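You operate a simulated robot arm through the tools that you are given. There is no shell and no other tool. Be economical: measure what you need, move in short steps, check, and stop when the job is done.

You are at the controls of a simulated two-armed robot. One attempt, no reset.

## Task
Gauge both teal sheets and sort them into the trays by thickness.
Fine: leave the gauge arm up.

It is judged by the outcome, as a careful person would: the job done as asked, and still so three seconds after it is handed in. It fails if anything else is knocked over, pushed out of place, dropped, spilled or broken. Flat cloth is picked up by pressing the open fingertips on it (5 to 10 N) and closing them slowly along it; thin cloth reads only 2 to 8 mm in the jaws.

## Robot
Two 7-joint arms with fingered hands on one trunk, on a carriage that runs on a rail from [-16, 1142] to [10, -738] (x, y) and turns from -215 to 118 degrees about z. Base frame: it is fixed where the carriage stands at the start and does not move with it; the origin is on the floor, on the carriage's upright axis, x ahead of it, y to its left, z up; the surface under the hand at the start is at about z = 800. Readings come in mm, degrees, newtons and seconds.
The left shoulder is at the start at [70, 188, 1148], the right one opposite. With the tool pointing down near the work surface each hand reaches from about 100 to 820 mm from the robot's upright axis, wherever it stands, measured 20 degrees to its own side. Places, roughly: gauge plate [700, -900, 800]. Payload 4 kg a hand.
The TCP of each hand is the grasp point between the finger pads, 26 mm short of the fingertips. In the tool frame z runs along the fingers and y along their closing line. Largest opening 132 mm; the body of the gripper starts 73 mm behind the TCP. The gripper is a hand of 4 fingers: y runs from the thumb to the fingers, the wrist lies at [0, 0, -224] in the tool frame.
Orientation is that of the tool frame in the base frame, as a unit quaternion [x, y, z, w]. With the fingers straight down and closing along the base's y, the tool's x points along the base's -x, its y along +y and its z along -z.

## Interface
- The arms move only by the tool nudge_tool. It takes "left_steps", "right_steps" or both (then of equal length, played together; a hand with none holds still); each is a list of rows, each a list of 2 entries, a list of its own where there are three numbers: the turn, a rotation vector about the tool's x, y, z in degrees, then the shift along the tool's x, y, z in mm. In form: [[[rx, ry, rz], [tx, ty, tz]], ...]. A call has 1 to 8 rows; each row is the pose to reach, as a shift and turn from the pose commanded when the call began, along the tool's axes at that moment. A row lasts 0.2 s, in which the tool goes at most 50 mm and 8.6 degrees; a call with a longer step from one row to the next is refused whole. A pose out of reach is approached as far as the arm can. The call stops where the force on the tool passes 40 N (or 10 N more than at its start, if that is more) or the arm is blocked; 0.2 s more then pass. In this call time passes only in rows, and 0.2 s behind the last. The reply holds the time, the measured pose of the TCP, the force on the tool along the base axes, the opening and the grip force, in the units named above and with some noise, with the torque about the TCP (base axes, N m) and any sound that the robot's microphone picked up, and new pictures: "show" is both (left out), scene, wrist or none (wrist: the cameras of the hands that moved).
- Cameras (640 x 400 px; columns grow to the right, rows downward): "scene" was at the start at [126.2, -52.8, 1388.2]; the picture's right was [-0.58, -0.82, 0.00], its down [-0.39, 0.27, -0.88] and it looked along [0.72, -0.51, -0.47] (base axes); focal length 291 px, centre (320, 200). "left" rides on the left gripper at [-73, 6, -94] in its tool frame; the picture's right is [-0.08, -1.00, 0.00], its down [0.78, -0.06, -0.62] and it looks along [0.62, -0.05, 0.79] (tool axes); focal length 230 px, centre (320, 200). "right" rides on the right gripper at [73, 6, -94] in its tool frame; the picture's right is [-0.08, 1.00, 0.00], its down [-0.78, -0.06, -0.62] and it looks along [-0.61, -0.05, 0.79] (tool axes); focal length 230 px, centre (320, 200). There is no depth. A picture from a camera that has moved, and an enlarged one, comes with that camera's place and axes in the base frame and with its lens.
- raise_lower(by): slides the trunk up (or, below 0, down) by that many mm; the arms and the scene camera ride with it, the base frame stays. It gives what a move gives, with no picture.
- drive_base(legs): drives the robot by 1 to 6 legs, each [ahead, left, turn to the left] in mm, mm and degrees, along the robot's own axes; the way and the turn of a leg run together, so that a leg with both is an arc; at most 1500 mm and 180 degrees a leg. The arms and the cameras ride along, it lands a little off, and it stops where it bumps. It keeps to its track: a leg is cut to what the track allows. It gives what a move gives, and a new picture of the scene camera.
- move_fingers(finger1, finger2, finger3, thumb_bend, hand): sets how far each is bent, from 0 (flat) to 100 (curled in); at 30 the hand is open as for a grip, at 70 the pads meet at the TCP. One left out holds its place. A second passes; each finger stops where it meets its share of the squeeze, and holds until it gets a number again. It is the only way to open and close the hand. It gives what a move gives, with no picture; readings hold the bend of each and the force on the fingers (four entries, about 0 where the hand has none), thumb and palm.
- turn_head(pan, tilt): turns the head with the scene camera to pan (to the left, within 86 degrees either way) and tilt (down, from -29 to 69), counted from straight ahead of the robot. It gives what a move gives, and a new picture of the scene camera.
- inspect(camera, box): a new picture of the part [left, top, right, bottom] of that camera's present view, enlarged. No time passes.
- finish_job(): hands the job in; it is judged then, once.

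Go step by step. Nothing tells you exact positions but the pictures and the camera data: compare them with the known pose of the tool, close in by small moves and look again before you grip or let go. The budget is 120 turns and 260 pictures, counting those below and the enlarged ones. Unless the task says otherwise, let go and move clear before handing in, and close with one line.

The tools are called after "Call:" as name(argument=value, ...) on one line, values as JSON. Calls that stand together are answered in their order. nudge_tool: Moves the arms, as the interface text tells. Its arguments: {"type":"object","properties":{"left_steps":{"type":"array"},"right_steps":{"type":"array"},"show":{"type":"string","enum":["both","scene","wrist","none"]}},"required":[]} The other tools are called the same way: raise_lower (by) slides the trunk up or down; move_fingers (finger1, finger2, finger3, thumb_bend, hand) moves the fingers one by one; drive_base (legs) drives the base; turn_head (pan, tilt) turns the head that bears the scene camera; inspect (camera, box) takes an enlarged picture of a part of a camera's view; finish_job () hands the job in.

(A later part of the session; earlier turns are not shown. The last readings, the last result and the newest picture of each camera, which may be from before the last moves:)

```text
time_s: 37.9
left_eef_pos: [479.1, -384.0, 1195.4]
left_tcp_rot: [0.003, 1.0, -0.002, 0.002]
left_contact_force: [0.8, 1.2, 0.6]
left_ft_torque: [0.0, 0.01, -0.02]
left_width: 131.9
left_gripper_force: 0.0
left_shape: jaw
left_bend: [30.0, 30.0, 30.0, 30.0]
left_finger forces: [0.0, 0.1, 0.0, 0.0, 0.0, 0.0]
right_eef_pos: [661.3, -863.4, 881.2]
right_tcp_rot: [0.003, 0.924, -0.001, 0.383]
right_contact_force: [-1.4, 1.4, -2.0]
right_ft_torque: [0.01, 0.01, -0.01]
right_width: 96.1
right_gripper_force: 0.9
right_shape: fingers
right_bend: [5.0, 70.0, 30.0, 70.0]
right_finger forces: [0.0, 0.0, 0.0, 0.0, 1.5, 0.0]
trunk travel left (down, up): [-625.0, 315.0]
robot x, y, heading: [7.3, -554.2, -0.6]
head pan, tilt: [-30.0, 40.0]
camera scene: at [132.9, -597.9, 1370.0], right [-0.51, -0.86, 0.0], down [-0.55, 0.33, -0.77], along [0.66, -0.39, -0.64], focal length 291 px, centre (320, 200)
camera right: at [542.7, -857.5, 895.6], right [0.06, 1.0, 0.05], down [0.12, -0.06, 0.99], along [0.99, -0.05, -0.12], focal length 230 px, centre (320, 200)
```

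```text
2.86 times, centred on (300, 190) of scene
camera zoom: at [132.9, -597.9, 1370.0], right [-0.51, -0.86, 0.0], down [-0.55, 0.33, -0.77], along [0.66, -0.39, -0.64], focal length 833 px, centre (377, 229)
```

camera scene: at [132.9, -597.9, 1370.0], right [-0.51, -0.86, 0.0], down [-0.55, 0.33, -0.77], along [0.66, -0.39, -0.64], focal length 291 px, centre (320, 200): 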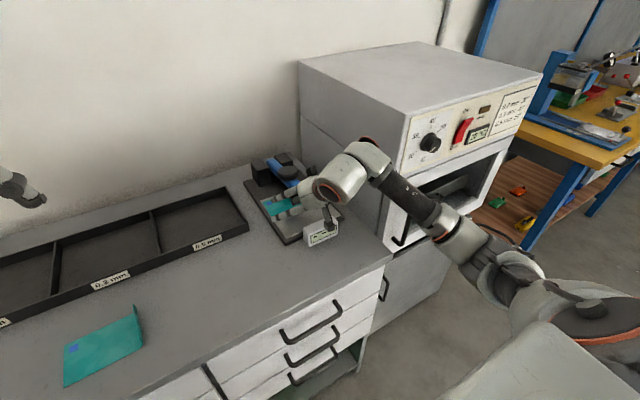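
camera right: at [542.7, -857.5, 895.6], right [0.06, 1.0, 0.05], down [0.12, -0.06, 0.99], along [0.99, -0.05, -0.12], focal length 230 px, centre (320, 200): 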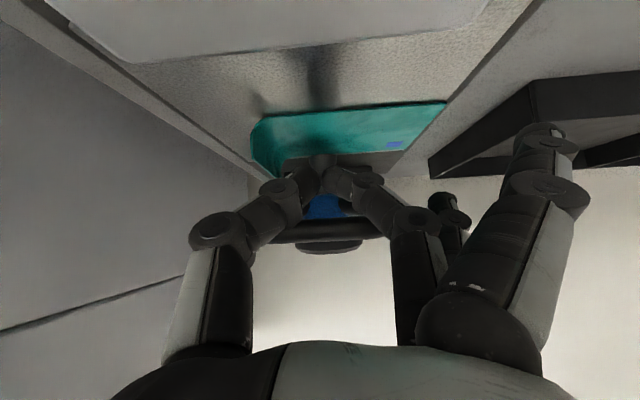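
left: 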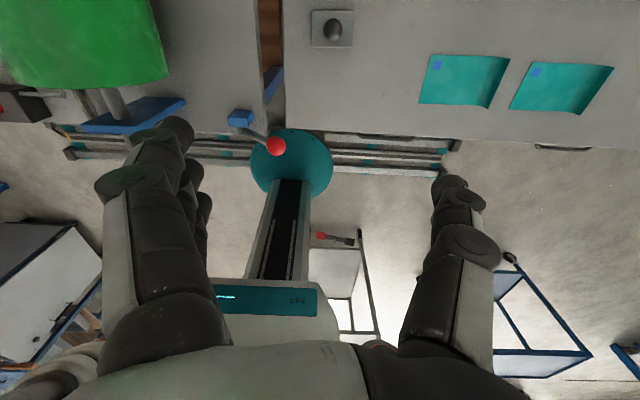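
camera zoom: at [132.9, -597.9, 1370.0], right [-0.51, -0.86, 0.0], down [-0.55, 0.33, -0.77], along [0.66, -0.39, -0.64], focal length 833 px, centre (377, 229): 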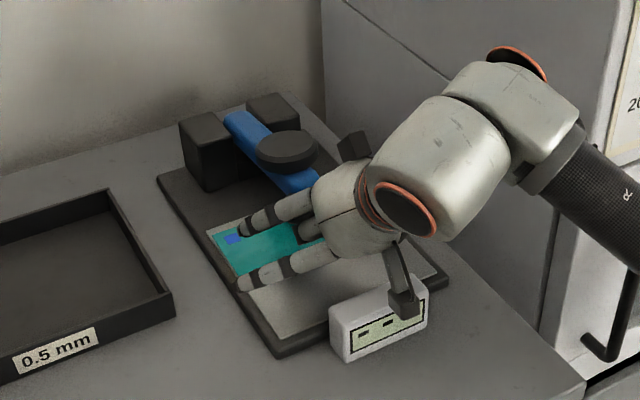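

The lever has lifted: the display reads "---" and the hand carries about 2 N. I'll follow the arc upward with the bar on the fingertips.

Call:
nudge_tool(right_steps=[[[0, 0, 0], [-17, 0, -10]], [[0, 0, 0], [-33, 0, -19]], [[0, 0, 0], [-51, 0, -26]], [[0, 0, 0], [-69, 0, -32]], [[0, 0, 0], [-88, 0, -36]], [[0, 0, 0], [-108, 0, -39]]])

```text
time_s: 39.3
left_eef_pos: [477.7, -383.2, 1195.1]
left_tcp_rot: [0.003, 1.0, 0.0, 0.002]
left_contact_force: [0.4, 0.5, -0.3]
left_ft_torque: [0.02, 0.0, 0.03]
left_width: 132.0
left_gripper_force: 0.2
left_shape: jaw
left_bend: [30.0, 30.0, 30.0, 30.0]
left_finger forces: [0.0, 0.0, 0.0, 0.1, 0.1, 0.1]
right_eef_pos: [707.2, -862.5, 982.6]
right_tcp_rot: [0.003, 0.924, -0.002, 0.383]
right_contact_force: [-0.7, -0.4, -0.6]
right_ft_torque: [0.01, -0.02, -0.04]
right_width: 96.2
right_gripper_force: 0.1
right_shape: fingers
right_bend: [5.0, 70.0, 30.0, 70.0]
right_finger forces: [0.0, 0.1, 0.1, 0.0, 1.2, 0.0]
trunk travel left (down, up): [-625.0, 315.0]
robot x, y, heading: [10.0, -554.2, -0.4]
head pan, tilt: [-30.0, 40.0]
camera scene: at [132.8, -598.0, 1370.0], right [-0.51, -0.86, 0.0], down [-0.55, 0.33, -0.77], along [0.66, -0.39, -0.64], focal length 291 px, centre (320, 200)
camera right: at [588.6, -857.4, 999.5], right [0.06, 1.0, 0.05], down [0.12, -0.06, 0.99], along [0.99, -0.05, -0.12], focal length 230 px, centre (320, 200)
```

scene: 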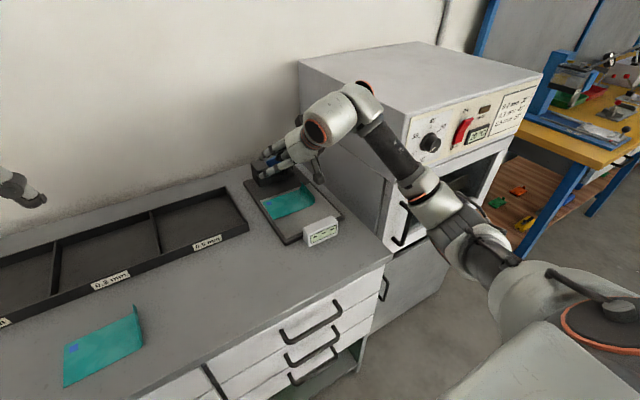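
right: 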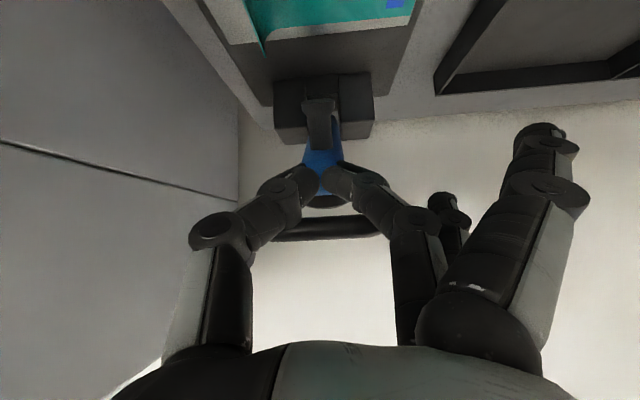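

The lift is working. I'll continue to about 14° from upright.

Call:
nudge_tool(right_steps=[[[0, 0, 0], [-23, 0, 0]], [[0, 0, 0], [-46, 0, 1]], [[0, 0, 0], [-69, 0, 5]], [[0, 0, 0], [-92, 0, 11]], [[0, 0, 0], [-113, 0, 20]], [[0, 0, 0], [-134, 0, 31]]])

```text
time_s: 40.7
left_eef_pos: [478.1, -384.1, 1195.3]
left_tcp_rot: [0.003, 1.0, -0.001, 0.002]
left_contact_force: [0.1, -0.2, -0.8]
left_ft_torque: [0.02, 0.03, -0.01]
left_width: 132.0
left_gripper_force: 0.1
left_shape: jaw
left_bend: [30.0, 30.0, 30.0, 30.0]
left_finger forces: [0.0, 0.0, 0.1, 0.0, 0.1, 0.0]
right_eef_pos: [823.0, -863.3, 1058.7]
right_tcp_rot: [0.003, 0.924, -0.002, 0.383]
right_contact_force: [-0.6, 0.2, 0.3]
right_ft_torque: [0.03, 0.02, -0.02]
right_width: 96.3
right_gripper_force: 0.2
right_shape: fingers
right_bend: [5.0, 70.0, 30.0, 70.0]
right_finger forces: [0.1, 0.1, 0.0, 0.0, 0.6, 0.0]
trunk travel left (down, up): [-625.0, 315.0]
robot x, y, heading: [8.8, -553.4, -0.3]
head pan, tilt: [-30.0, 40.0]
camera scene: at [133.1, -597.7, 1370.0], right [-0.51, -0.86, 0.0], down [-0.55, 0.33, -0.77], along [0.66, -0.39, -0.64], focal length 291 px, centre (320, 200)
camera right: at [705.2, -858.0, 1074.2], right [0.06, 1.0, 0.05], down [0.12, -0.06, 0.99], along [0.99, -0.06, -0.12], focal length 230 px, centre (320, 200)
```

scene: 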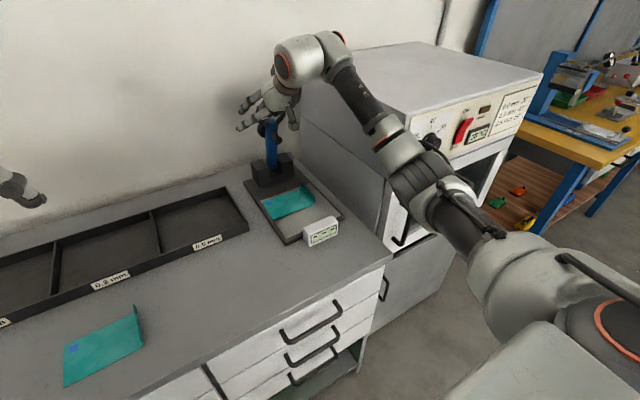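
right: 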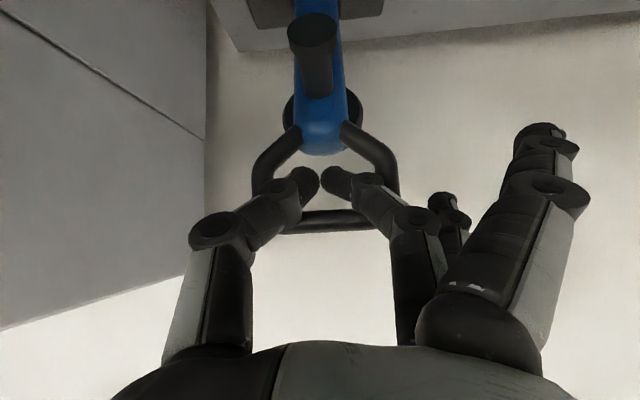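

The lever is almost upright. I'll push it gently back past centre to its rest.

Call:
nudge_tool(right_steps=[[[0, 0, 0], [-15, 0, 13]], [[0, 0, 0], [-30, 0, 25]], [[0, 0, 0], [-43, 0, 36]], [[0, 0, 0], [-55, 0, 47]]])

```text
time_s: 41.7
left_eef_pos: [479.1, -382.2, 1194.9]
left_tcp_rot: [0.003, 1.0, -0.001, 0.001]
left_contact_force: [-0.5, 0.7, 0.8]
left_ft_torque: [-0.03, -0.02, -0.03]
left_width: 132.0
left_gripper_force: 0.1
left_shape: jaw
left_bend: [30.0, 30.0, 30.0, 30.0]
left_finger forces: [0.0, 0.0, 0.1, 0.0, 0.1, 0.0]
right_eef_pos: [896.7, -864.9, 1064.0]
right_tcp_rot: [0.004, 0.924, -0.002, 0.384]
right_contact_force: [0.7, 0.5, 0.3]
right_ft_torque: [0.02, 0.02, -0.02]
right_width: 96.5
right_gripper_force: 0.1
right_shape: fingers
right_bend: [5.0, 70.0, 30.0, 70.0]
right_finger forces: [0.1, 0.1, 0.0, 0.1, 0.1, 0.1]
trunk travel left (down, up): [-625.0, 315.0]
robot x, y, heading: [6.3, -553.7, -0.4]
head pan, tilt: [-30.0, 40.0]
camera scene: at [133.2, -597.5, 1370.0], right [-0.51, -0.86, 0.0], down [-0.55, 0.33, -0.77], along [0.66, -0.39, -0.64], focal length 291 px, centre (320, 200)
camera right: at [779.2, -858.8, 1079.0], right [0.06, 1.0, 0.05], down [0.12, -0.06, 0.99], along [0.99, -0.06, -0.12], focal length 230 px, centre (320, 200)
```

scene: 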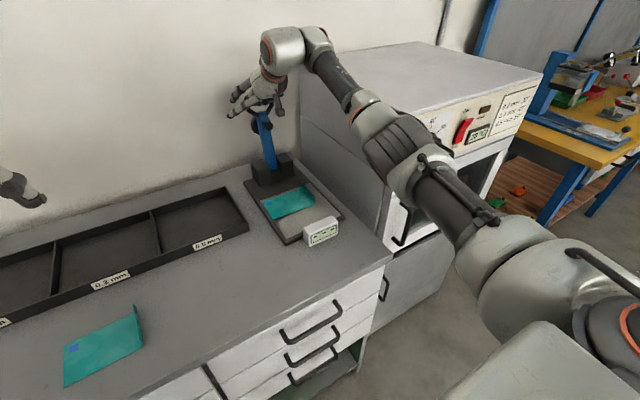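
right: 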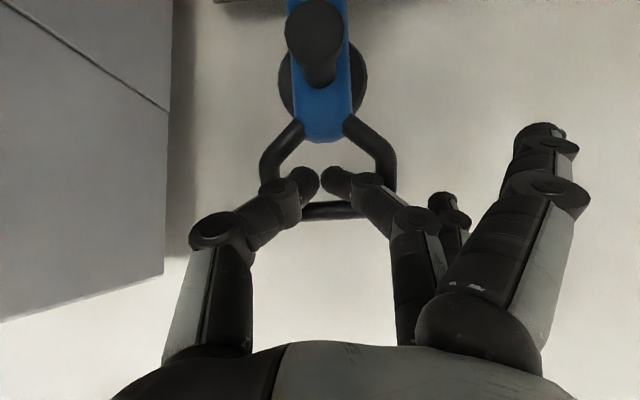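

Contact force is now zero, so the lever seems to have gone over centre. I'll withdraw along the fingers and check that it stays up.

Call:
nudge_tool(right_steps=[[[0, 0, 0], [0, 0, -40]], [[0, 0, 0], [0, 0, -85]], [[0, 0, 0], [0, 0, -130]], [[0, 0, 0], [35, 0, -165]], [[0, 0, 0], [70, 0, -195]]])

Call:
inspect(camera="scene", box=[230, 80, 350, 255])

```text
time_s: 42.9
left_eef_pos: [477.6, -384.4, 1194.9]
left_tcp_rot: [0.003, 1.0, -0.001, 0.002]
left_contact_force: [1.6, -0.6, 1.1]
left_ft_torque: [0.0, -0.02, 0.02]
left_width: 132.0
left_gripper_force: 0.2
left_shape: jaw
left_bend: [30.0, 30.0, 30.0, 30.0]
left_finger forces: [0.1, 0.1, 0.1, 0.0, 0.0, 0.0]
right_eef_pos: [707.0, -858.0, 1152.5]
right_tcp_rot: [0.002, 0.924, -0.001, 0.383]
right_contact_force: [-0.6, 0.9, 0.1]
right_ft_torque: [0.0, -0.01, 0.04]
right_width: 96.8
right_gripper_force: 0.1
right_shape: fingers
right_bend: [5.0, 70.0, 30.0, 70.0]
right_finger forces: [0.0, 0.0, 0.0, 0.0, 0.0, 0.0]
trunk travel left (down, up): [-625.0, 315.0]
robot x, y, heading: [8.4, -555.0, -0.4]
head pan, tilt: [-30.0, 40.0]
camera scene: at [131.7, -598.7, 1370.1], right [-0.51, -0.86, 0.0], down [-0.55, 0.33, -0.77], along [0.66, -0.39, -0.64], focal length 291 px, centre (320, 200)
camera right: at [589.1, -852.8, 1167.4], right [0.06, 1.0, 0.05], down [0.12, -0.06, 0.99], along [0.99, -0.06, -0.12], focal length 230 px, centre (320, 200)
```

scene: 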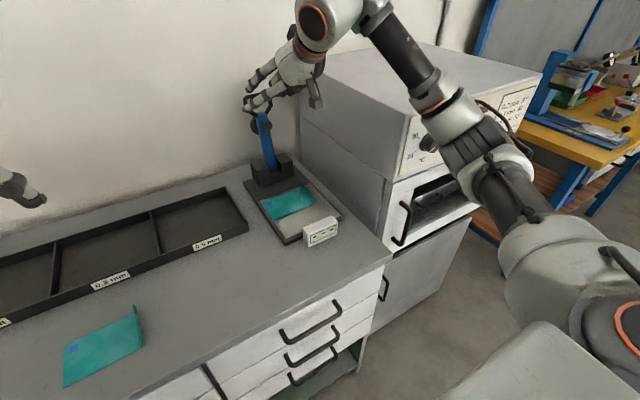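
right: 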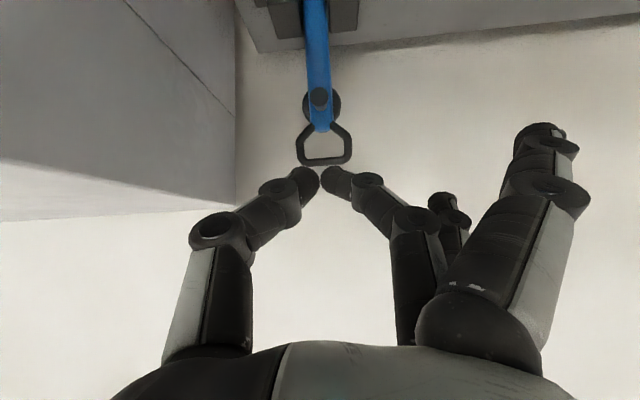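

```text
2.29 times, centred on (290, 168) of scene
camera zoom: at [131.7, -598.7, 1370.1], right [-0.51, -0.86, 0.0], down [-0.55, 0.33, -0.77], along [0.66, -0.39, -0.64], focal length 666 px, centre (389, 274)
```

zoom: 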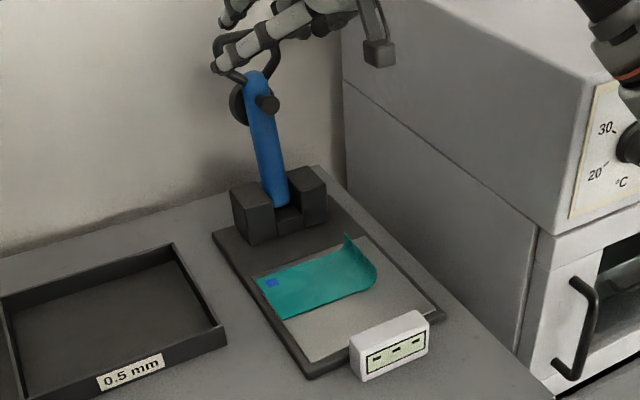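

The lever is up and stays put, and the sheet hasn't moved. I'll return the hand to vertical above the sheet's curl.

Call:
move_fingers(hand="right", finger1=56, finger2=56, finger3=56, thumb_bend=56)

Call:
nudge_tool(right_steps=[[[0, 8, 0], [20, -8, 24]], [[0, 16, 0], [41, -17, 49]], [[0, 24, 0], [62, -26, 73]], [[0, 32, 0], [82, -34, 97]], [[0, 40, 0], [103, -43, 122]], [[0, 45, 0], [124, -52, 148]]])

```text
time_s: 43.9
left_eef_pos: [477.6, -384.4, 1195.4]
left_tcp_rot: [0.003, 1.0, -0.001, 0.002]
left_contact_force: [1.0, 0.2, -0.2]
left_ft_torque: [-0.02, -0.01, -0.01]
left_width: 132.0
left_gripper_force: 0.0
left_shape: jaw
left_bend: [30.0, 30.0, 30.0, 30.0]
left_finger forces: [0.0, 0.1, 0.0, 0.0, 0.0, 0.0]
right_eef_pos: [708.1, -858.5, 1151.2]
right_tcp_rot: [0.003, 0.924, -0.001, 0.383]
right_contact_force: [-0.2, -0.2, 0.0]
right_ft_torque: [0.04, -0.01, 0.01]
right_width: 51.3
right_gripper_force: 0.1
right_shape: fingers
right_bend: [56.0, 56.0, 56.0, 56.0]
right_finger forces: [0.0, 0.0, 0.0, 0.1, 0.0, 0.0]
trunk travel left (down, up): [-625.0, 315.0]
robot x, y, heading: [9.7, -556.6, -0.6]
head pan, tilt: [-30.0, 40.0]
```

```text
time_s: 45.3
left_eef_pos: [479.1, -383.5, 1195.6]
left_tcp_rot: [0.003, 1.0, 0.0, 0.001]
left_contact_force: [1.5, -0.7, 0.2]
left_ft_torque: [-0.01, 0.01, 0.0]
left_width: 131.9
left_gripper_force: 0.1
left_shape: jaw
left_bend: [30.0, 30.0, 30.0, 30.0]
left_finger forces: [0.0, 0.0, 0.0, 0.0, 0.0, 0.0]
right_eef_pos: [727.4, -915.1, 958.1]
right_tcp_rot: [0.004, 1.0, 0.0, 0.0]
right_contact_force: [0.1, -0.2, -0.4]
right_ft_torque: [-0.01, 0.01, -0.01]
right_width: 51.4
right_gripper_force: 0.2
right_shape: fingers
right_bend: [56.0, 56.0, 56.0, 56.0]
right_finger forces: [0.0, 0.1, 0.0, 0.0, 0.0, 0.0]
trunk travel left (down, up): [-625.0, 315.0]
robot x, y, heading: [9.3, -556.6, -0.3]
head pan, tilt: [-30.0, 40.0]
camera scene: at [133.8, -598.2, 1369.9], right [-0.51, -0.86, 0.0], down [-0.55, 0.33, -0.77], along [0.66, -0.39, -0.64], focal length 291 px, centre (320, 200)
camera right: at [655.2, -909.9, 1053.3], right [0.09, 1.0, 0.0], down [0.79, -0.07, 0.62], along [0.61, -0.05, -0.79], focal length 230 px, centre (320, 200)
```

scene: 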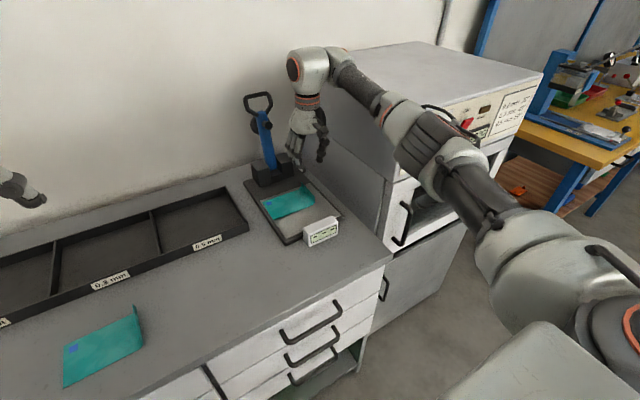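
right: 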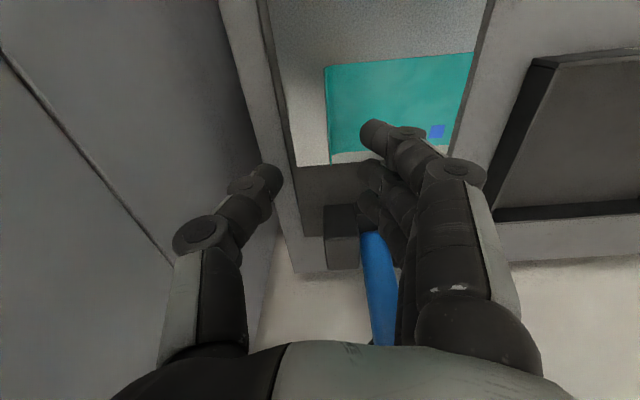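

The curl is at y ≈ -910, nearly centred under the hand. I'll descend and close on it.

Call:
nudge_tool(right_steps=[[[0, 0, 0], [2, 4, 40]], [[0, 0, 0], [2, 4, 80]], [[0, 0, 0], [2, 4, 107]]], show="wrist")

Call:
move_fingers(hand="right", finger1=69, finger2=69, finger3=69, thumb_bend=69)

Call:
inspect(camera="right", box=[200, 60, 520, 260])

```text
time_s: 46.1
left_eef_pos: [478.3, -383.8, 1196.4]
left_tcp_rot: [0.004, 1.0, -0.001, 0.002]
left_contact_force: [-0.8, 0.1, -0.4]
left_ft_torque: [0.0, 0.02, 0.01]
left_width: 131.8
left_gripper_force: 0.0
left_shape: jaw
left_bend: [30.0, 30.0, 30.0, 30.0]
left_finger forces: [0.1, 0.1, 0.0, 0.0, 0.0, 0.0]
right_eef_pos: [725.3, -912.3, 852.4]
right_tcp_rot: [0.004, 1.0, 0.0, 0.0]
right_contact_force: [-0.7, -0.6, 2.0]
right_ft_torque: [0.06, 0.03, 0.0]
right_width: 51.3
right_gripper_force: 0.7
right_shape: fingers
right_bend: [56.0, 56.0, 56.0, 56.0]
right_finger forces: [0.7, 0.3, 0.4, 0.0, 0.1, 0.0]
trunk travel left (down, up): [-625.0, 315.0]
robot x, y, heading: [11.2, -556.1, -0.3]
head pan, tilt: [-30.0, 40.0]
camera right: at [652.7, -906.7, 947.4], right [0.08, 1.0, 0.0], down [0.78, -0.07, 0.62], along [0.61, -0.05, -0.79], focal length 230 px, centre (320, 200)
```

right: 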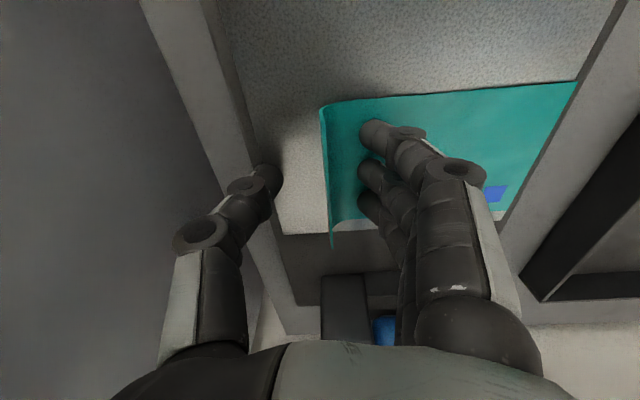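

```text
time_s: 47.1
left_eef_pos: [477.6, -383.5, 1194.8]
left_tcp_rot: [0.003, 1.0, 0.0, 0.002]
left_contact_force: [-1.0, 0.3, -0.4]
left_ft_torque: [0.0, -0.01, -0.02]
left_width: 131.8
left_gripper_force: 0.1
left_shape: jaw
left_bend: [30.0, 30.0, 30.0, 30.0]
left_finger forces: [0.0, 0.1, 0.1, 0.0, 0.0, 0.0]
right_eef_pos: [725.6, -911.6, 853.4]
right_tcp_rot: [0.005, 1.0, 0.001, 0.0]
right_contact_force: [-0.1, 0.4, 0.4]
right_ft_torque: [0.03, 0.01, -0.02]
right_width: 16.8
right_gripper_force: 0.0
right_shape: fingers
right_bend: [69.0, 69.0, 69.0, 69.0]
right_finger forces: [0.0, 0.0, 0.0, 0.0, 0.2, 0.0]
trunk travel left (down, up): [-625.0, 315.0]
robot x, y, heading: [3.6, -556.4, -0.2]
head pan, tilt: [-30.0, 40.0]
```

```text
2.00 times, centred on (360, 160) of right
camera zoom: at [652.8, -906.6, 947.4], right [0.08, 1.0, 0.0], down [0.78, -0.07, 0.62], along [0.61, -0.05, -0.79], focal length 460 px, centre (240, 280)
```

zoom: 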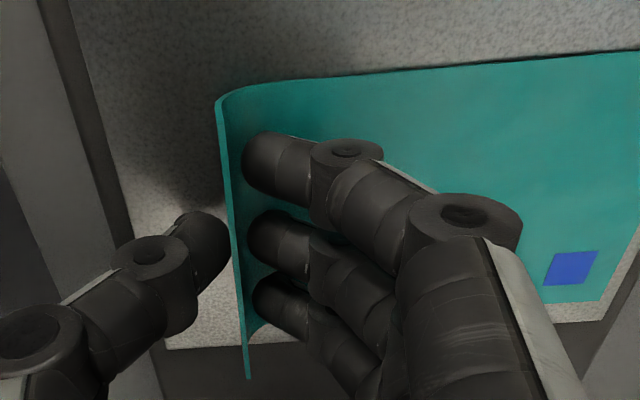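

The curl is between the pads. I'll close, lift, and check the hold before carrying it to the 0.3 mm tray (centre about (800, -390)).

Call:
move_fingers(hand="right", finger1=80, finger2=80, finger3=80, thumb_bend=80)

Call:
nudge_tool(right_steps=[[[0, 0, 0], [0, 0, -30]], [[0, 0, 0], [0, 0, -70]], [[0, 0, 0], [0, 0, -110]], [[0, 0, 0], [40, 20, -130]], [[0, 0, 0], [80, 50, -130]], [[0, 0, 0], [110, 85, -130]], [[0, 0, 0], [130, 125, -130]]])

```text
time_s: 48.1
left_eef_pos: [477.6, -383.3, 1195.8]
left_tcp_rot: [0.004, 1.0, 0.0, 0.001]
left_contact_force: [-0.2, 0.0, -0.7]
left_ft_torque: [-0.04, -0.01, 0.0]
left_width: 131.7
left_gripper_force: 0.0
left_shape: jaw
left_bend: [30.0, 30.0, 30.0, 30.0]
left_finger forces: [0.0, 0.1, 0.0, 0.0, 0.0, 0.1]
right_eef_pos: [724.9, -913.1, 853.1]
right_tcp_rot: [0.003, 1.0, 0.0, 0.0]
right_contact_force: [0.3, -0.4, -0.1]
right_ft_torque: [0.02, 0.02, 0.03]
right_width: 13.0
right_gripper_force: 20.8
right_shape: fingers
right_bend: [74.0, 74.0, 74.0, 72.0]
right_finger forces: [7.0, 7.0, 7.1, 0.1, 20.2, 0.0]
trunk travel left (down, up): [-625.0, 315.0]
robot x, y, heading: [8.0, -558.3, -0.4]
head pan, tilt: [-30.0, 40.0]
```

```text
time_s: 49.7
left_eef_pos: [479.0, -382.6, 1194.9]
left_tcp_rot: [0.003, 1.0, -0.001, 0.002]
left_contact_force: [1.2, 0.9, -0.3]
left_ft_torque: [0.01, -0.04, -0.02]
left_width: 132.0
left_gripper_force: 0.1
left_shape: jaw
left_bend: [30.0, 30.0, 30.0, 30.0]
left_finger forces: [0.1, 0.0, 0.0, 0.0, 0.0, 0.1]
right_eef_pos: [592.3, -784.2, 979.5]
right_tcp_rot: [0.004, 1.0, -0.002, 0.001]
right_contact_force: [-0.4, 0.1, 0.3]
right_ft_torque: [-0.04, -0.02, -0.01]
right_width: 13.3
right_gripper_force: 20.1
right_shape: fingers
right_bend: [74.0, 74.0, 74.0, 72.0]
right_finger forces: [6.7, 6.8, 6.7, 0.0, 20.0, 0.0]
trunk travel left (down, up): [-625.0, 315.0]
robot x, y, heading: [7.9, -553.8, -0.3]
head pan, tilt: [-30.0, 40.0]
camera scene: at [132.7, -596.7, 1370.1], right [-0.51, -0.86, 0.0], down [-0.55, 0.32, -0.77], along [0.66, -0.39, -0.64], focal length 291 px, centre (320, 200)
camera right: at [520.0, -778.3, 1074.6], right [0.09, 1.0, 0.0], down [0.78, -0.07, 0.62], along [0.61, -0.05, -0.79], focal length 230 px, centre (320, 200)
```

scene: 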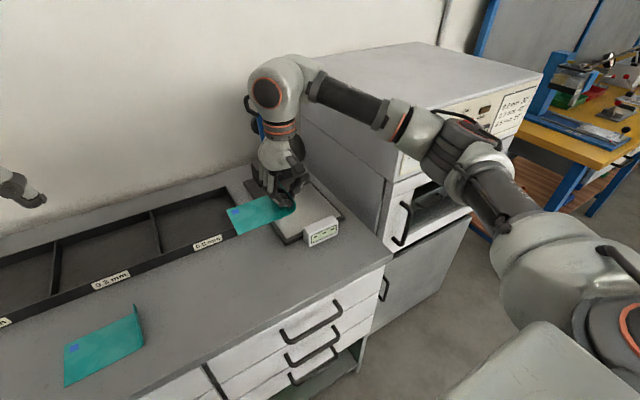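
right: 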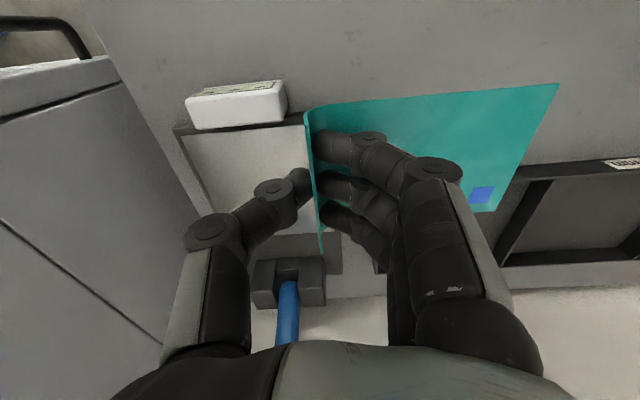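

Sheet 2 is held and clear. I'll drive 260 mm left to bring the 0.3 mm tray into the right hand's reach.

Call:
drive_base(legs=[[0, 260, 0]])

Call:
inspect(camera="right", box=[0, 0, 640, 400])

```text
time_s: 51.6
left_eef_pos: [473.7, -115.0, 1194.8]
left_tcp_rot: [0.001, 1.0, 0.0, 0.002]
left_contact_force: [-0.7, 0.1, 0.1]
left_ft_torque: [0.02, 0.0, 0.0]
left_width: 131.6
left_gripper_force: 0.0
left_shape: jaw
left_bend: [30.0, 30.0, 30.0, 30.0]
left_finger forces: [0.0, 0.1, 0.0, 0.0, 0.0, 0.0]
right_eef_pos: [590.8, -515.8, 979.9]
right_tcp_rot: [0.001, 1.0, 0.0, 0.001]
right_contact_force: [-0.2, -0.6, 0.7]
right_ft_torque: [-0.04, 0.01, -0.02]
right_width: 13.0
right_gripper_force: 19.8
right_shape: fingers
right_bend: [74.0, 74.0, 74.0, 72.0]
right_finger forces: [6.8, 6.8, 6.7, 0.1, 20.0, 0.0]
trunk travel left (down, up): [-625.0, 315.0]
robot x, y, heading: [4.5, -286.9, -0.1]
head pan, tilt: [-30.0, 40.0]
camera scene: at [129.4, -331.4, 1370.0], right [-0.5, -0.86, 0.0], down [-0.56, 0.32, -0.77], along [0.66, -0.38, -0.64], focal length 291 px, centre (320, 200)
```

scene: 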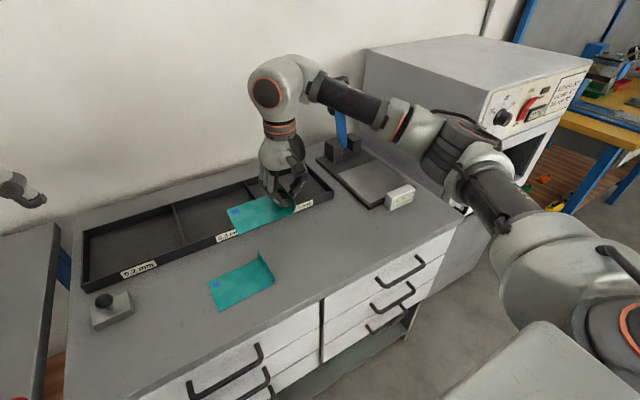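

```text
1.00 times, centred on (320, 200) of right (not enlarged: the box is as wide or as high as the picture)
camera zoom: at [518.2, -510.8, 1074.0], right [0.08, 1.0, 0.0], down [0.78, -0.06, 0.62], along [0.61, -0.05, -0.79], focal length 230 px, centre (320, 200)
```

zoom: 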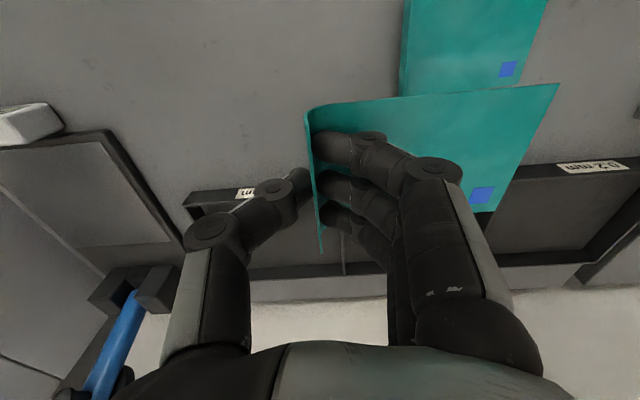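

The tray compartments each span about 209 mm: 0.5 at y -700…-491, 0.3 at -491…-282 and 0.2 at -282…-73, with x 690…880. I'll move the sheet above the 0.3 compartment.

Call:
nudge_tool(right_steps=[[[0, 0, 0], [-40, 18, 0]], [[0, 0, 0], [-80, 36, 5]], [[0, 0, 0], [-120, 55, 20]], [[0, 0, 0], [-155, 74, 40]], [[0, 0, 0], [-180, 76, 70]]])

Call:
inspect(camera="scene", box=[130, 60, 350, 280])

```text
time_s: 52.8
left_eef_pos: [474.0, -111.6, 1194.7]
left_tcp_rot: [0.001, 1.0, -0.002, 0.002]
left_contact_force: [-0.2, -0.3, 0.2]
left_ft_torque: [-0.04, 0.02, 0.03]
left_width: 131.8
left_gripper_force: 0.2
left_shape: jaw
left_bend: [30.0, 30.0, 30.0, 30.0]
left_finger forces: [0.0, 0.0, 0.1, 0.1, 0.0, 0.0]
right_eef_pos: [770.2, -434.4, 912.1]
right_tcp_rot: [0.0, 1.0, -0.001, 0.002]
right_contact_force: [-0.2, -0.1, -1.2]
right_ft_torque: [-0.02, -0.03, 0.02]
right_width: 12.7
right_gripper_force: 19.8
right_shape: fingers
right_bend: [74.0, 74.0, 74.0, 72.0]
right_finger forces: [7.0, 6.5, 7.1, 0.1, 19.8, 0.1]
trunk travel left (down, up): [-625.0, 315.0]
robot x, y, heading: [4.1, -286.5, 0.0]
head pan, tilt: [-30.0, 40.0]
camera scene: at [129.2, -328.1, 1370.2], right [-0.5, -0.86, 0.0], down [-0.56, 0.32, -0.77], along [0.66, -0.39, -0.64], focal length 291 px, centre (320, 200)
camera right: at [697.3, -430.3, 1006.4], right [0.08, 1.0, 0.0], down [0.78, -0.06, 0.62], along [0.62, -0.05, -0.78], focal length 230 px, centre (320, 200)
```

scene: 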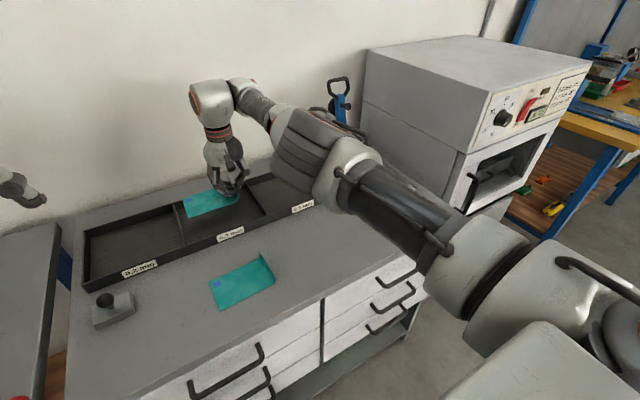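
right: 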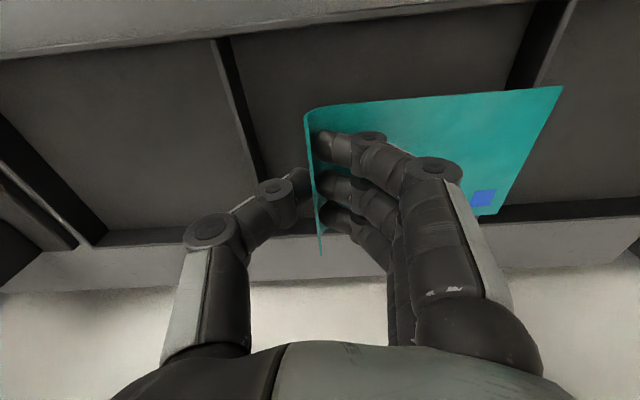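

```text
1.82 times, centred on (240, 170) of scene
camera zoom: at [129.2, -328.1, 1370.2], right [-0.5, -0.86, 0.0], down [-0.56, 0.32, -0.77], along [0.66, -0.39, -0.64], focal length 530 px, centre (466, 254)
```

zoom: 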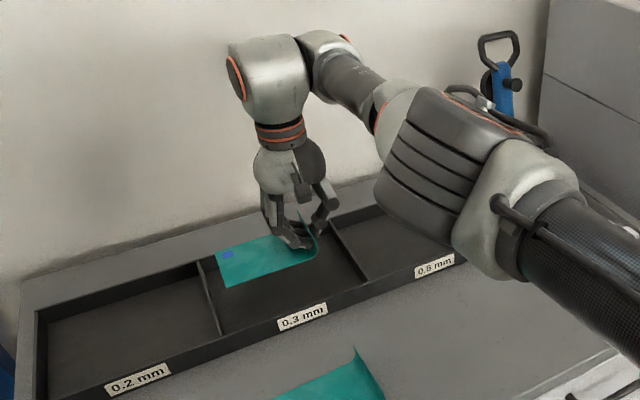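

The sheet lies over the 0.3 compartment, 12 mm off centre. I'll correct that and lower it to the tray floor.

Call:
nudge_tool(right_steps=[[[0, 0, 0], [-4, -12, 20]], [[0, 0, 0], [-4, -12, 45]], [[0, 0, 0], [-4, -12, 60]], [[0, 0, 0], [-4, -12, 66]]])

```text
time_s: 53.8
left_eef_pos: [474.7, -114.1, 1195.8]
left_tcp_rot: [0.001, 1.0, -0.001, 0.001]
left_contact_force: [-0.9, 0.3, 0.1]
left_ft_torque: [0.01, 0.03, -0.03]
left_width: 132.0
left_gripper_force: 0.0
left_shape: jaw
left_bend: [30.0, 30.0, 30.0, 30.0]
left_finger forces: [0.1, 0.1, 0.1, 0.1, 0.0, 0.0]
right_eef_pos: [769.1, -453.2, 842.3]
right_tcp_rot: [0.0, 1.0, -0.001, 0.001]
right_contact_force: [0.3, 1.0, 0.0]
right_ft_torque: [-0.02, -0.01, 0.0]
right_width: 12.6
right_gripper_force: 19.6
right_shape: fingers
right_bend: [74.0, 74.0, 74.0, 72.0]
right_finger forces: [6.9, 6.1, 6.7, 0.0, 19.2, 0.0]
right hand out of reach, approached as far as the arm can: row 1, 2, 3, 4
trunk travel left (down, up): [-625.0, 315.0]
robot x, y, heading: [3.1, -287.1, -0.3]
head pan, tilt: [-30.0, 40.0]
camera scene: at [129.8, -330.8, 1370.0], right [-0.5, -0.86, 0.0], down [-0.56, 0.32, -0.77], along [0.66, -0.38, -0.64], focal length 291 px, centre (320, 200)
camera right: at [695.7, -447.8, 936.9], right [0.08, 1.0, 0.0], down [0.79, -0.06, 0.62], along [0.61, -0.05, -0.79], focal length 230 px, centre (320, 200)
```

scene: 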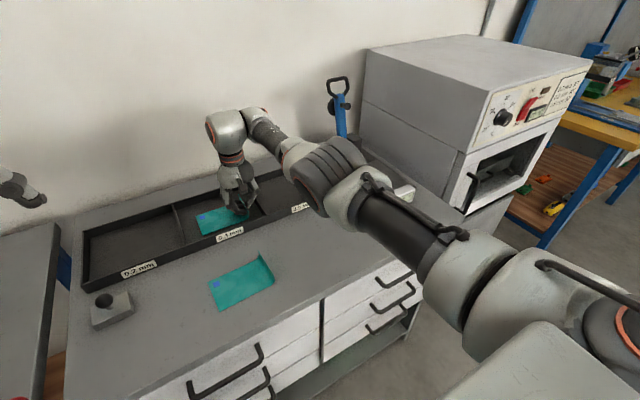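
right: 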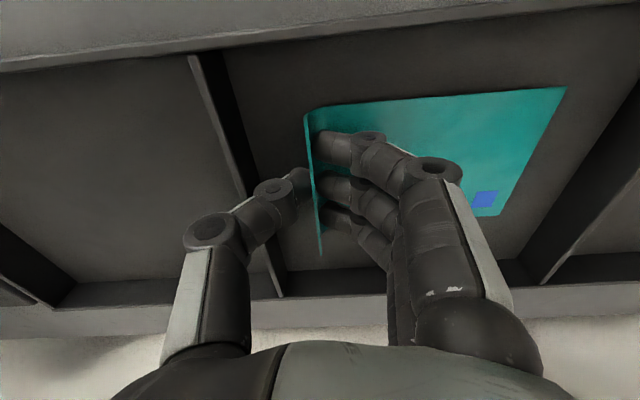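

Reach is at its limit but the position is good. I'll lower 4 mm more, open slightly and rise.

Call:
nudge_tool(right_steps=[[[0, 0, 0], [0, 0, 4]]], show="none")

Call:
move_fingers(hand="right", finger1=63, finger2=63, finger3=63, thumb_bend=63)

Call:
nudge_tool(right_steps=[[[0, 0, 0], [0, 0, -30]], [[0, 0, 0], [0, 0, -70]], [[0, 0, 0], [0, 0, -110]], [[0, 0, 0], [40, 0, -130]], [[0, 0, 0], [85, 0, -140]], [[0, 0, 0], [130, 0, -140]]])

Call:
inspect(camera="scene", box=[60, 130, 340, 330])

```text
time_s: 54.2
left_eef_pos: [473.9, -113.9, 1193.8]
left_tcp_rot: [0.001, 1.0, 0.0, 0.002]
left_contact_force: [-0.6, -0.3, -0.2]
left_ft_torque: [0.01, -0.01, 0.01]
left_width: 131.8
left_gripper_force: 0.1
left_shape: jaw
left_bend: [30.0, 30.0, 30.0, 30.0]
left_finger forces: [0.0, 0.0, 0.1, 0.0, 0.0, 0.1]
right_eef_pos: [769.2, -452.7, 839.9]
right_tcp_rot: [0.003, 1.0, 0.0, 0.0]
right_contact_force: [0.2, -1.2, -0.3]
right_ft_torque: [0.02, -0.01, -0.01]
right_width: 12.8
right_gripper_force: 19.4
right_shape: fingers
right_bend: [74.0, 74.0, 74.0, 72.0]
right_finger forces: [6.8, 6.1, 6.7, 0.0, 19.2, 0.1]
trunk travel left (down, up): [-625.0, 315.0]
robot x, y, heading: [2.1, -292.1, -0.1]
head pan, tilt: [-30.0, 40.0]
```

```text
time_s: 55.2
left_eef_pos: [473.5, -114.6, 1194.9]
left_tcp_rot: [0.001, 1.0, 0.001, 0.002]
left_contact_force: [0.9, 0.3, 0.2]
left_ft_torque: [0.0, -0.04, -0.01]
left_width: 131.7
left_gripper_force: 0.1
left_shape: jaw
left_bend: [30.0, 30.0, 30.0, 30.0]
left_finger forces: [0.0, 0.0, 0.0, 0.0, 0.0, 0.0]
right_eef_pos: [768.8, -452.5, 840.3]
right_tcp_rot: [0.0, 1.0, -0.001, -0.001]
right_contact_force: [0.0, 0.3, 0.8]
right_ft_torque: [0.0, 0.03, 0.0]
right_width: 30.1
right_gripper_force: 0.2
right_shape: fingers
right_bend: [63.0, 63.0, 63.0, 63.0]
right_finger forces: [0.0, 0.0, 0.0, 0.0, 0.0, 0.1]
trunk travel left (down, up): [-625.0, 315.0]
robot x, y, heading: [8.6, -290.3, 0.2]
head pan, tilt: [-30.0, 40.0]
```

```text
time_s: 56.6
left_eef_pos: [472.9, -114.5, 1196.4]
left_tcp_rot: [0.001, 1.0, 0.0, 0.001]
left_contact_force: [-0.3, -0.3, 0.2]
left_ft_torque: [0.03, 0.02, -0.03]
left_width: 131.8
left_gripper_force: 0.1
left_shape: jaw
left_bend: [30.0, 30.0, 30.0, 30.0]
left_finger forces: [0.0, 0.0, 0.0, 0.0, 0.0, 0.0]
right_eef_pos: [635.8, -453.9, 980.0]
right_tcp_rot: [0.001, 1.0, 0.0, -0.001]
right_contact_force: [-0.7, -0.4, 0.0]
right_ft_torque: [0.01, 0.0, 0.03]
right_width: 29.6
right_gripper_force: 0.0
right_shape: fingers
right_bend: [63.0, 63.0, 63.0, 63.0]
right_finger forces: [0.1, 0.0, 0.1, 0.1, 0.0, 0.0]
trunk travel left (down, up): [-625.0, 315.0]
robot x, y, heading: [4.7, -289.8, -0.0]
head pan, tilt: [-30.0, 40.0]
camera scene: at [128.8, -331.7, 1370.1], right [-0.5, -0.86, 0.0], down [-0.56, 0.32, -0.77], along [0.66, -0.38, -0.64], focal length 291 px, centre (320, 200)
camera right: at [562.0, -448.7, 1074.2], right [0.08, 1.0, 0.0], down [0.79, -0.06, 0.62], along [0.61, -0.05, -0.79], focal length 230 px, centre (320, 200)
```

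scene: 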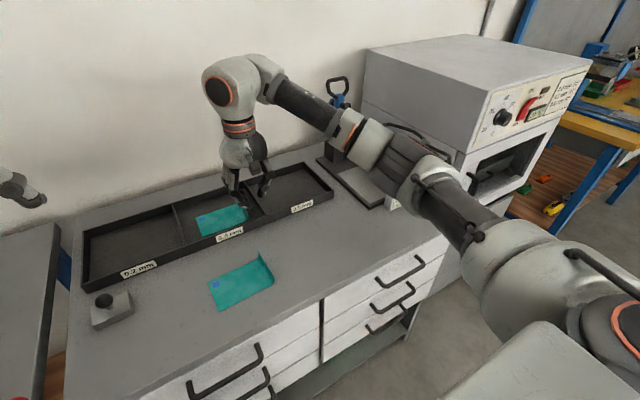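
right: 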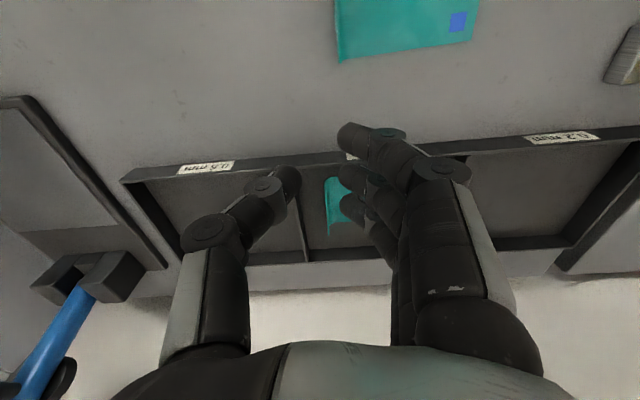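

```text
2.00 times, centred on (200, 230) of scene
camera zoom: at [128.8, -331.7, 1370.1], right [-0.5, -0.86, 0.0], down [-0.56, 0.32, -0.77], along [0.66, -0.38, -0.64], focal length 583 px, centre (560, 140)
```

zoom: 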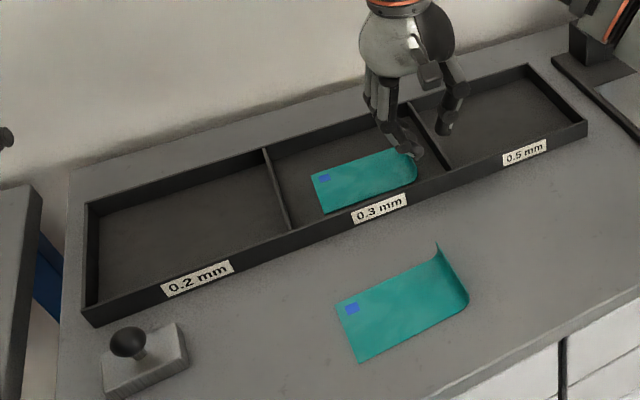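

Sheet 2 is settled in the 0.3 mm tray. Sheet 1's curl is near (550, -427), so I'll hover there next.

Call:
nudge_tool(right_steps=[[[0, 0, 0], [45, 13, 10]], [[0, 0, 0], [86, 27, 30]]], show="none")

Call:
move_fingers(hand="right", finger1=52, finger2=52, finger3=52, thumb_bend=52)

Call:
inspect(camera="right", box=[0, 0, 640, 400])

```text
time_s: 57.2
left_eef_pos: [474.7, -115.0, 1196.0]
left_tcp_rot: [0.0, 1.0, 0.001, 0.002]
left_contact_force: [-0.4, -0.8, -0.2]
left_ft_torque: [-0.03, 0.02, 0.01]
left_width: 131.9
left_gripper_force: 0.1
left_shape: jaw
left_bend: [30.0, 30.0, 30.0, 30.0]
left_finger forces: [0.0, 0.0, 0.0, 0.0, 0.0, 0.0]
right_eef_pos: [548.9, -425.0, 948.9]
right_tcp_rot: [0.001, 1.0, 0.0, -0.001]
right_contact_force: [0.1, 0.9, -0.1]
right_ft_torque: [0.02, 0.04, -0.03]
right_width: 30.0
right_gripper_force: 0.1
right_shape: fingers
right_bend: [63.0, 63.0, 63.0, 63.0]
right_finger forces: [0.0, 0.0, 0.0, 0.0, 0.0, 0.1]
trunk travel left (down, up): [-625.0, 315.0]
robot x, y, heading: [3.6, -290.8, -0.2]
head pan, tilt: [-30.0, 40.0]
```

```text
time_s: 58.2
left_eef_pos: [473.8, -113.8, 1195.0]
left_tcp_rot: [0.001, 1.0, 0.0, 0.002]
left_contact_force: [0.2, 0.1, 0.6]
left_ft_torque: [0.0, 0.02, -0.02]
left_width: 132.0
left_gripper_force: 0.0
left_shape: jaw
left_bend: [30.0, 30.0, 30.0, 30.0]
left_finger forces: [0.0, 0.0, 0.1, 0.0, 0.1, 0.0]
right_eef_pos: [551.2, -425.7, 948.4]
right_tcp_rot: [0.001, 1.0, 0.0, 0.0]
right_contact_force: [0.8, -0.2, 0.7]
right_ft_torque: [-0.03, 0.01, 0.02]
right_width: 63.3
right_gripper_force: 0.1
right_shape: fingers
right_bend: [52.0, 52.0, 52.0, 52.0]
right_finger forces: [0.0, 0.0, 0.1, 0.0, 0.0, 0.0]
trunk travel left (down, up): [-625.0, 315.0]
robot x, y, heading: [4.2, -286.5, -0.1]
head pan, tilt: [-30.0, 40.0]
```

```text
1.00 times, centred on (320, 200) of right (not enlarged: the box is as wide or as high as the picture)
camera zoom: at [477.3, -420.3, 1043.6], right [0.08, 1.0, 0.0], down [0.78, -0.06, 0.62], along [0.61, -0.05, -0.79], focal length 230 px, centre (320, 200)
```

zoom: 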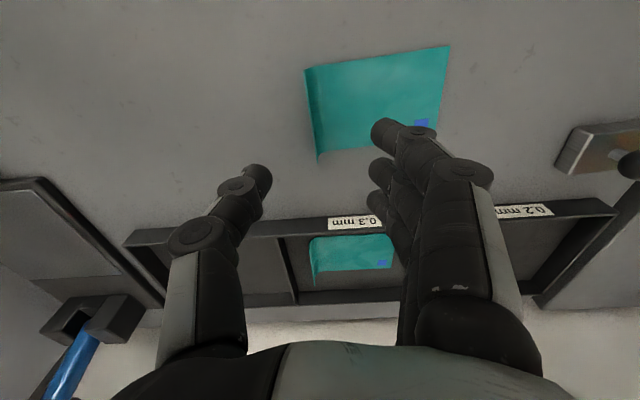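

It's aligned just as sheet 2 was. I'll shift 7 mm right, descend to z 838 and close.

Call:
nudge_tool(right_steps=[[[0, 0, 0], [-2, -7, 40]], [[0, 0, 0], [-2, -7, 80]], [[0, 0, 0], [-2, -7, 110]]], show="none")

Call:
move_fingers(hand="right", finger1=69, finger2=69, finger3=69, thumb_bend=69)

Call:
inspect(camera="right", box=[200, 60, 520, 260])

```text
time_s: 59.0
left_eef_pos: [473.3, -114.8, 1195.7]
left_tcp_rot: [0.001, 1.0, 0.0, 0.001]
left_contact_force: [-0.2, -0.8, 0.0]
left_ft_torque: [-0.03, -0.01, 0.02]
left_width: 131.7
left_gripper_force: 0.0
left_shape: jaw
left_bend: [30.0, 30.0, 30.0, 30.0]
left_finger forces: [0.0, 0.1, 0.0, 0.0, 0.0, 0.0]
right_eef_pos: [555.1, -432.1, 842.6]
right_tcp_rot: [0.0, 1.0, -0.001, 0.0]
right_contact_force: [-0.2, 0.8, -0.2]
right_ft_torque: [-0.02, 0.05, 0.0]
right_width: 63.3
right_gripper_force: 0.1
right_shape: fingers
right_bend: [52.0, 52.0, 52.0, 52.0]
right_finger forces: [0.0, 0.0, 0.0, 0.0, 0.0, 0.1]
trunk travel left (down, up): [-625.0, 315.0]
robot x, y, heading: [3.9, -287.9, -0.1]
head pan, tilt: [-30.0, 40.0]
```

```text
time_s: 60.0
left_eef_pos: [472.1, -114.8, 1194.6]
left_tcp_rot: [0.001, 1.0, 0.0, 0.002]
left_contact_force: [0.9, -0.6, 0.0]
left_ft_torque: [0.0, -0.02, 0.03]
left_width: 131.9
left_gripper_force: 0.1
left_shape: jaw
left_bend: [30.0, 30.0, 30.0, 30.0]
left_finger forces: [0.0, 0.0, 0.1, 0.0, 0.1, 0.0]
right_eef_pos: [554.3, -432.3, 841.9]
right_tcp_rot: [0.001, 1.0, 0.001, 0.0]
right_contact_force: [-0.3, 0.8, 0.8]
right_ft_torque: [-0.01, 0.04, 0.0]
right_width: 16.6
right_gripper_force: 0.5
right_shape: fingers
right_bend: [69.0, 69.0, 69.0, 69.0]
right_finger forces: [0.0, 0.0, 0.1, 0.0, 0.1, 0.0]
trunk travel left (down, up): [-625.0, 315.0]
robot x, y, heading: [3.2, -285.8, -0.3]
head pan, tilt: [-30.0, 40.0]
```

```text
2.00 times, centred on (360, 160) of right
camera zoom: at [481.0, -426.4, 936.8], right [0.08, 1.0, 0.0], down [0.78, -0.06, 0.62], along [0.61, -0.05, -0.79], focal length 460 px, centre (240, 280)
```

zoom: 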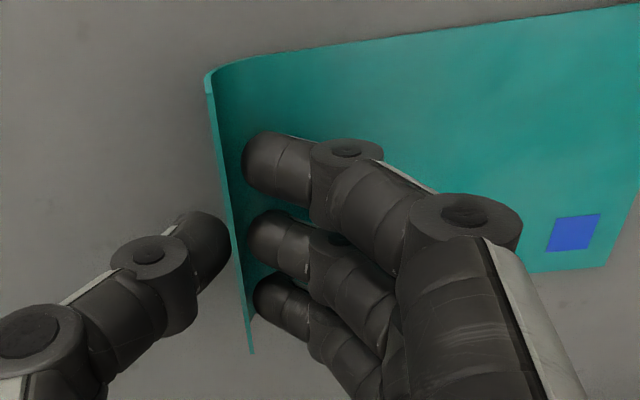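

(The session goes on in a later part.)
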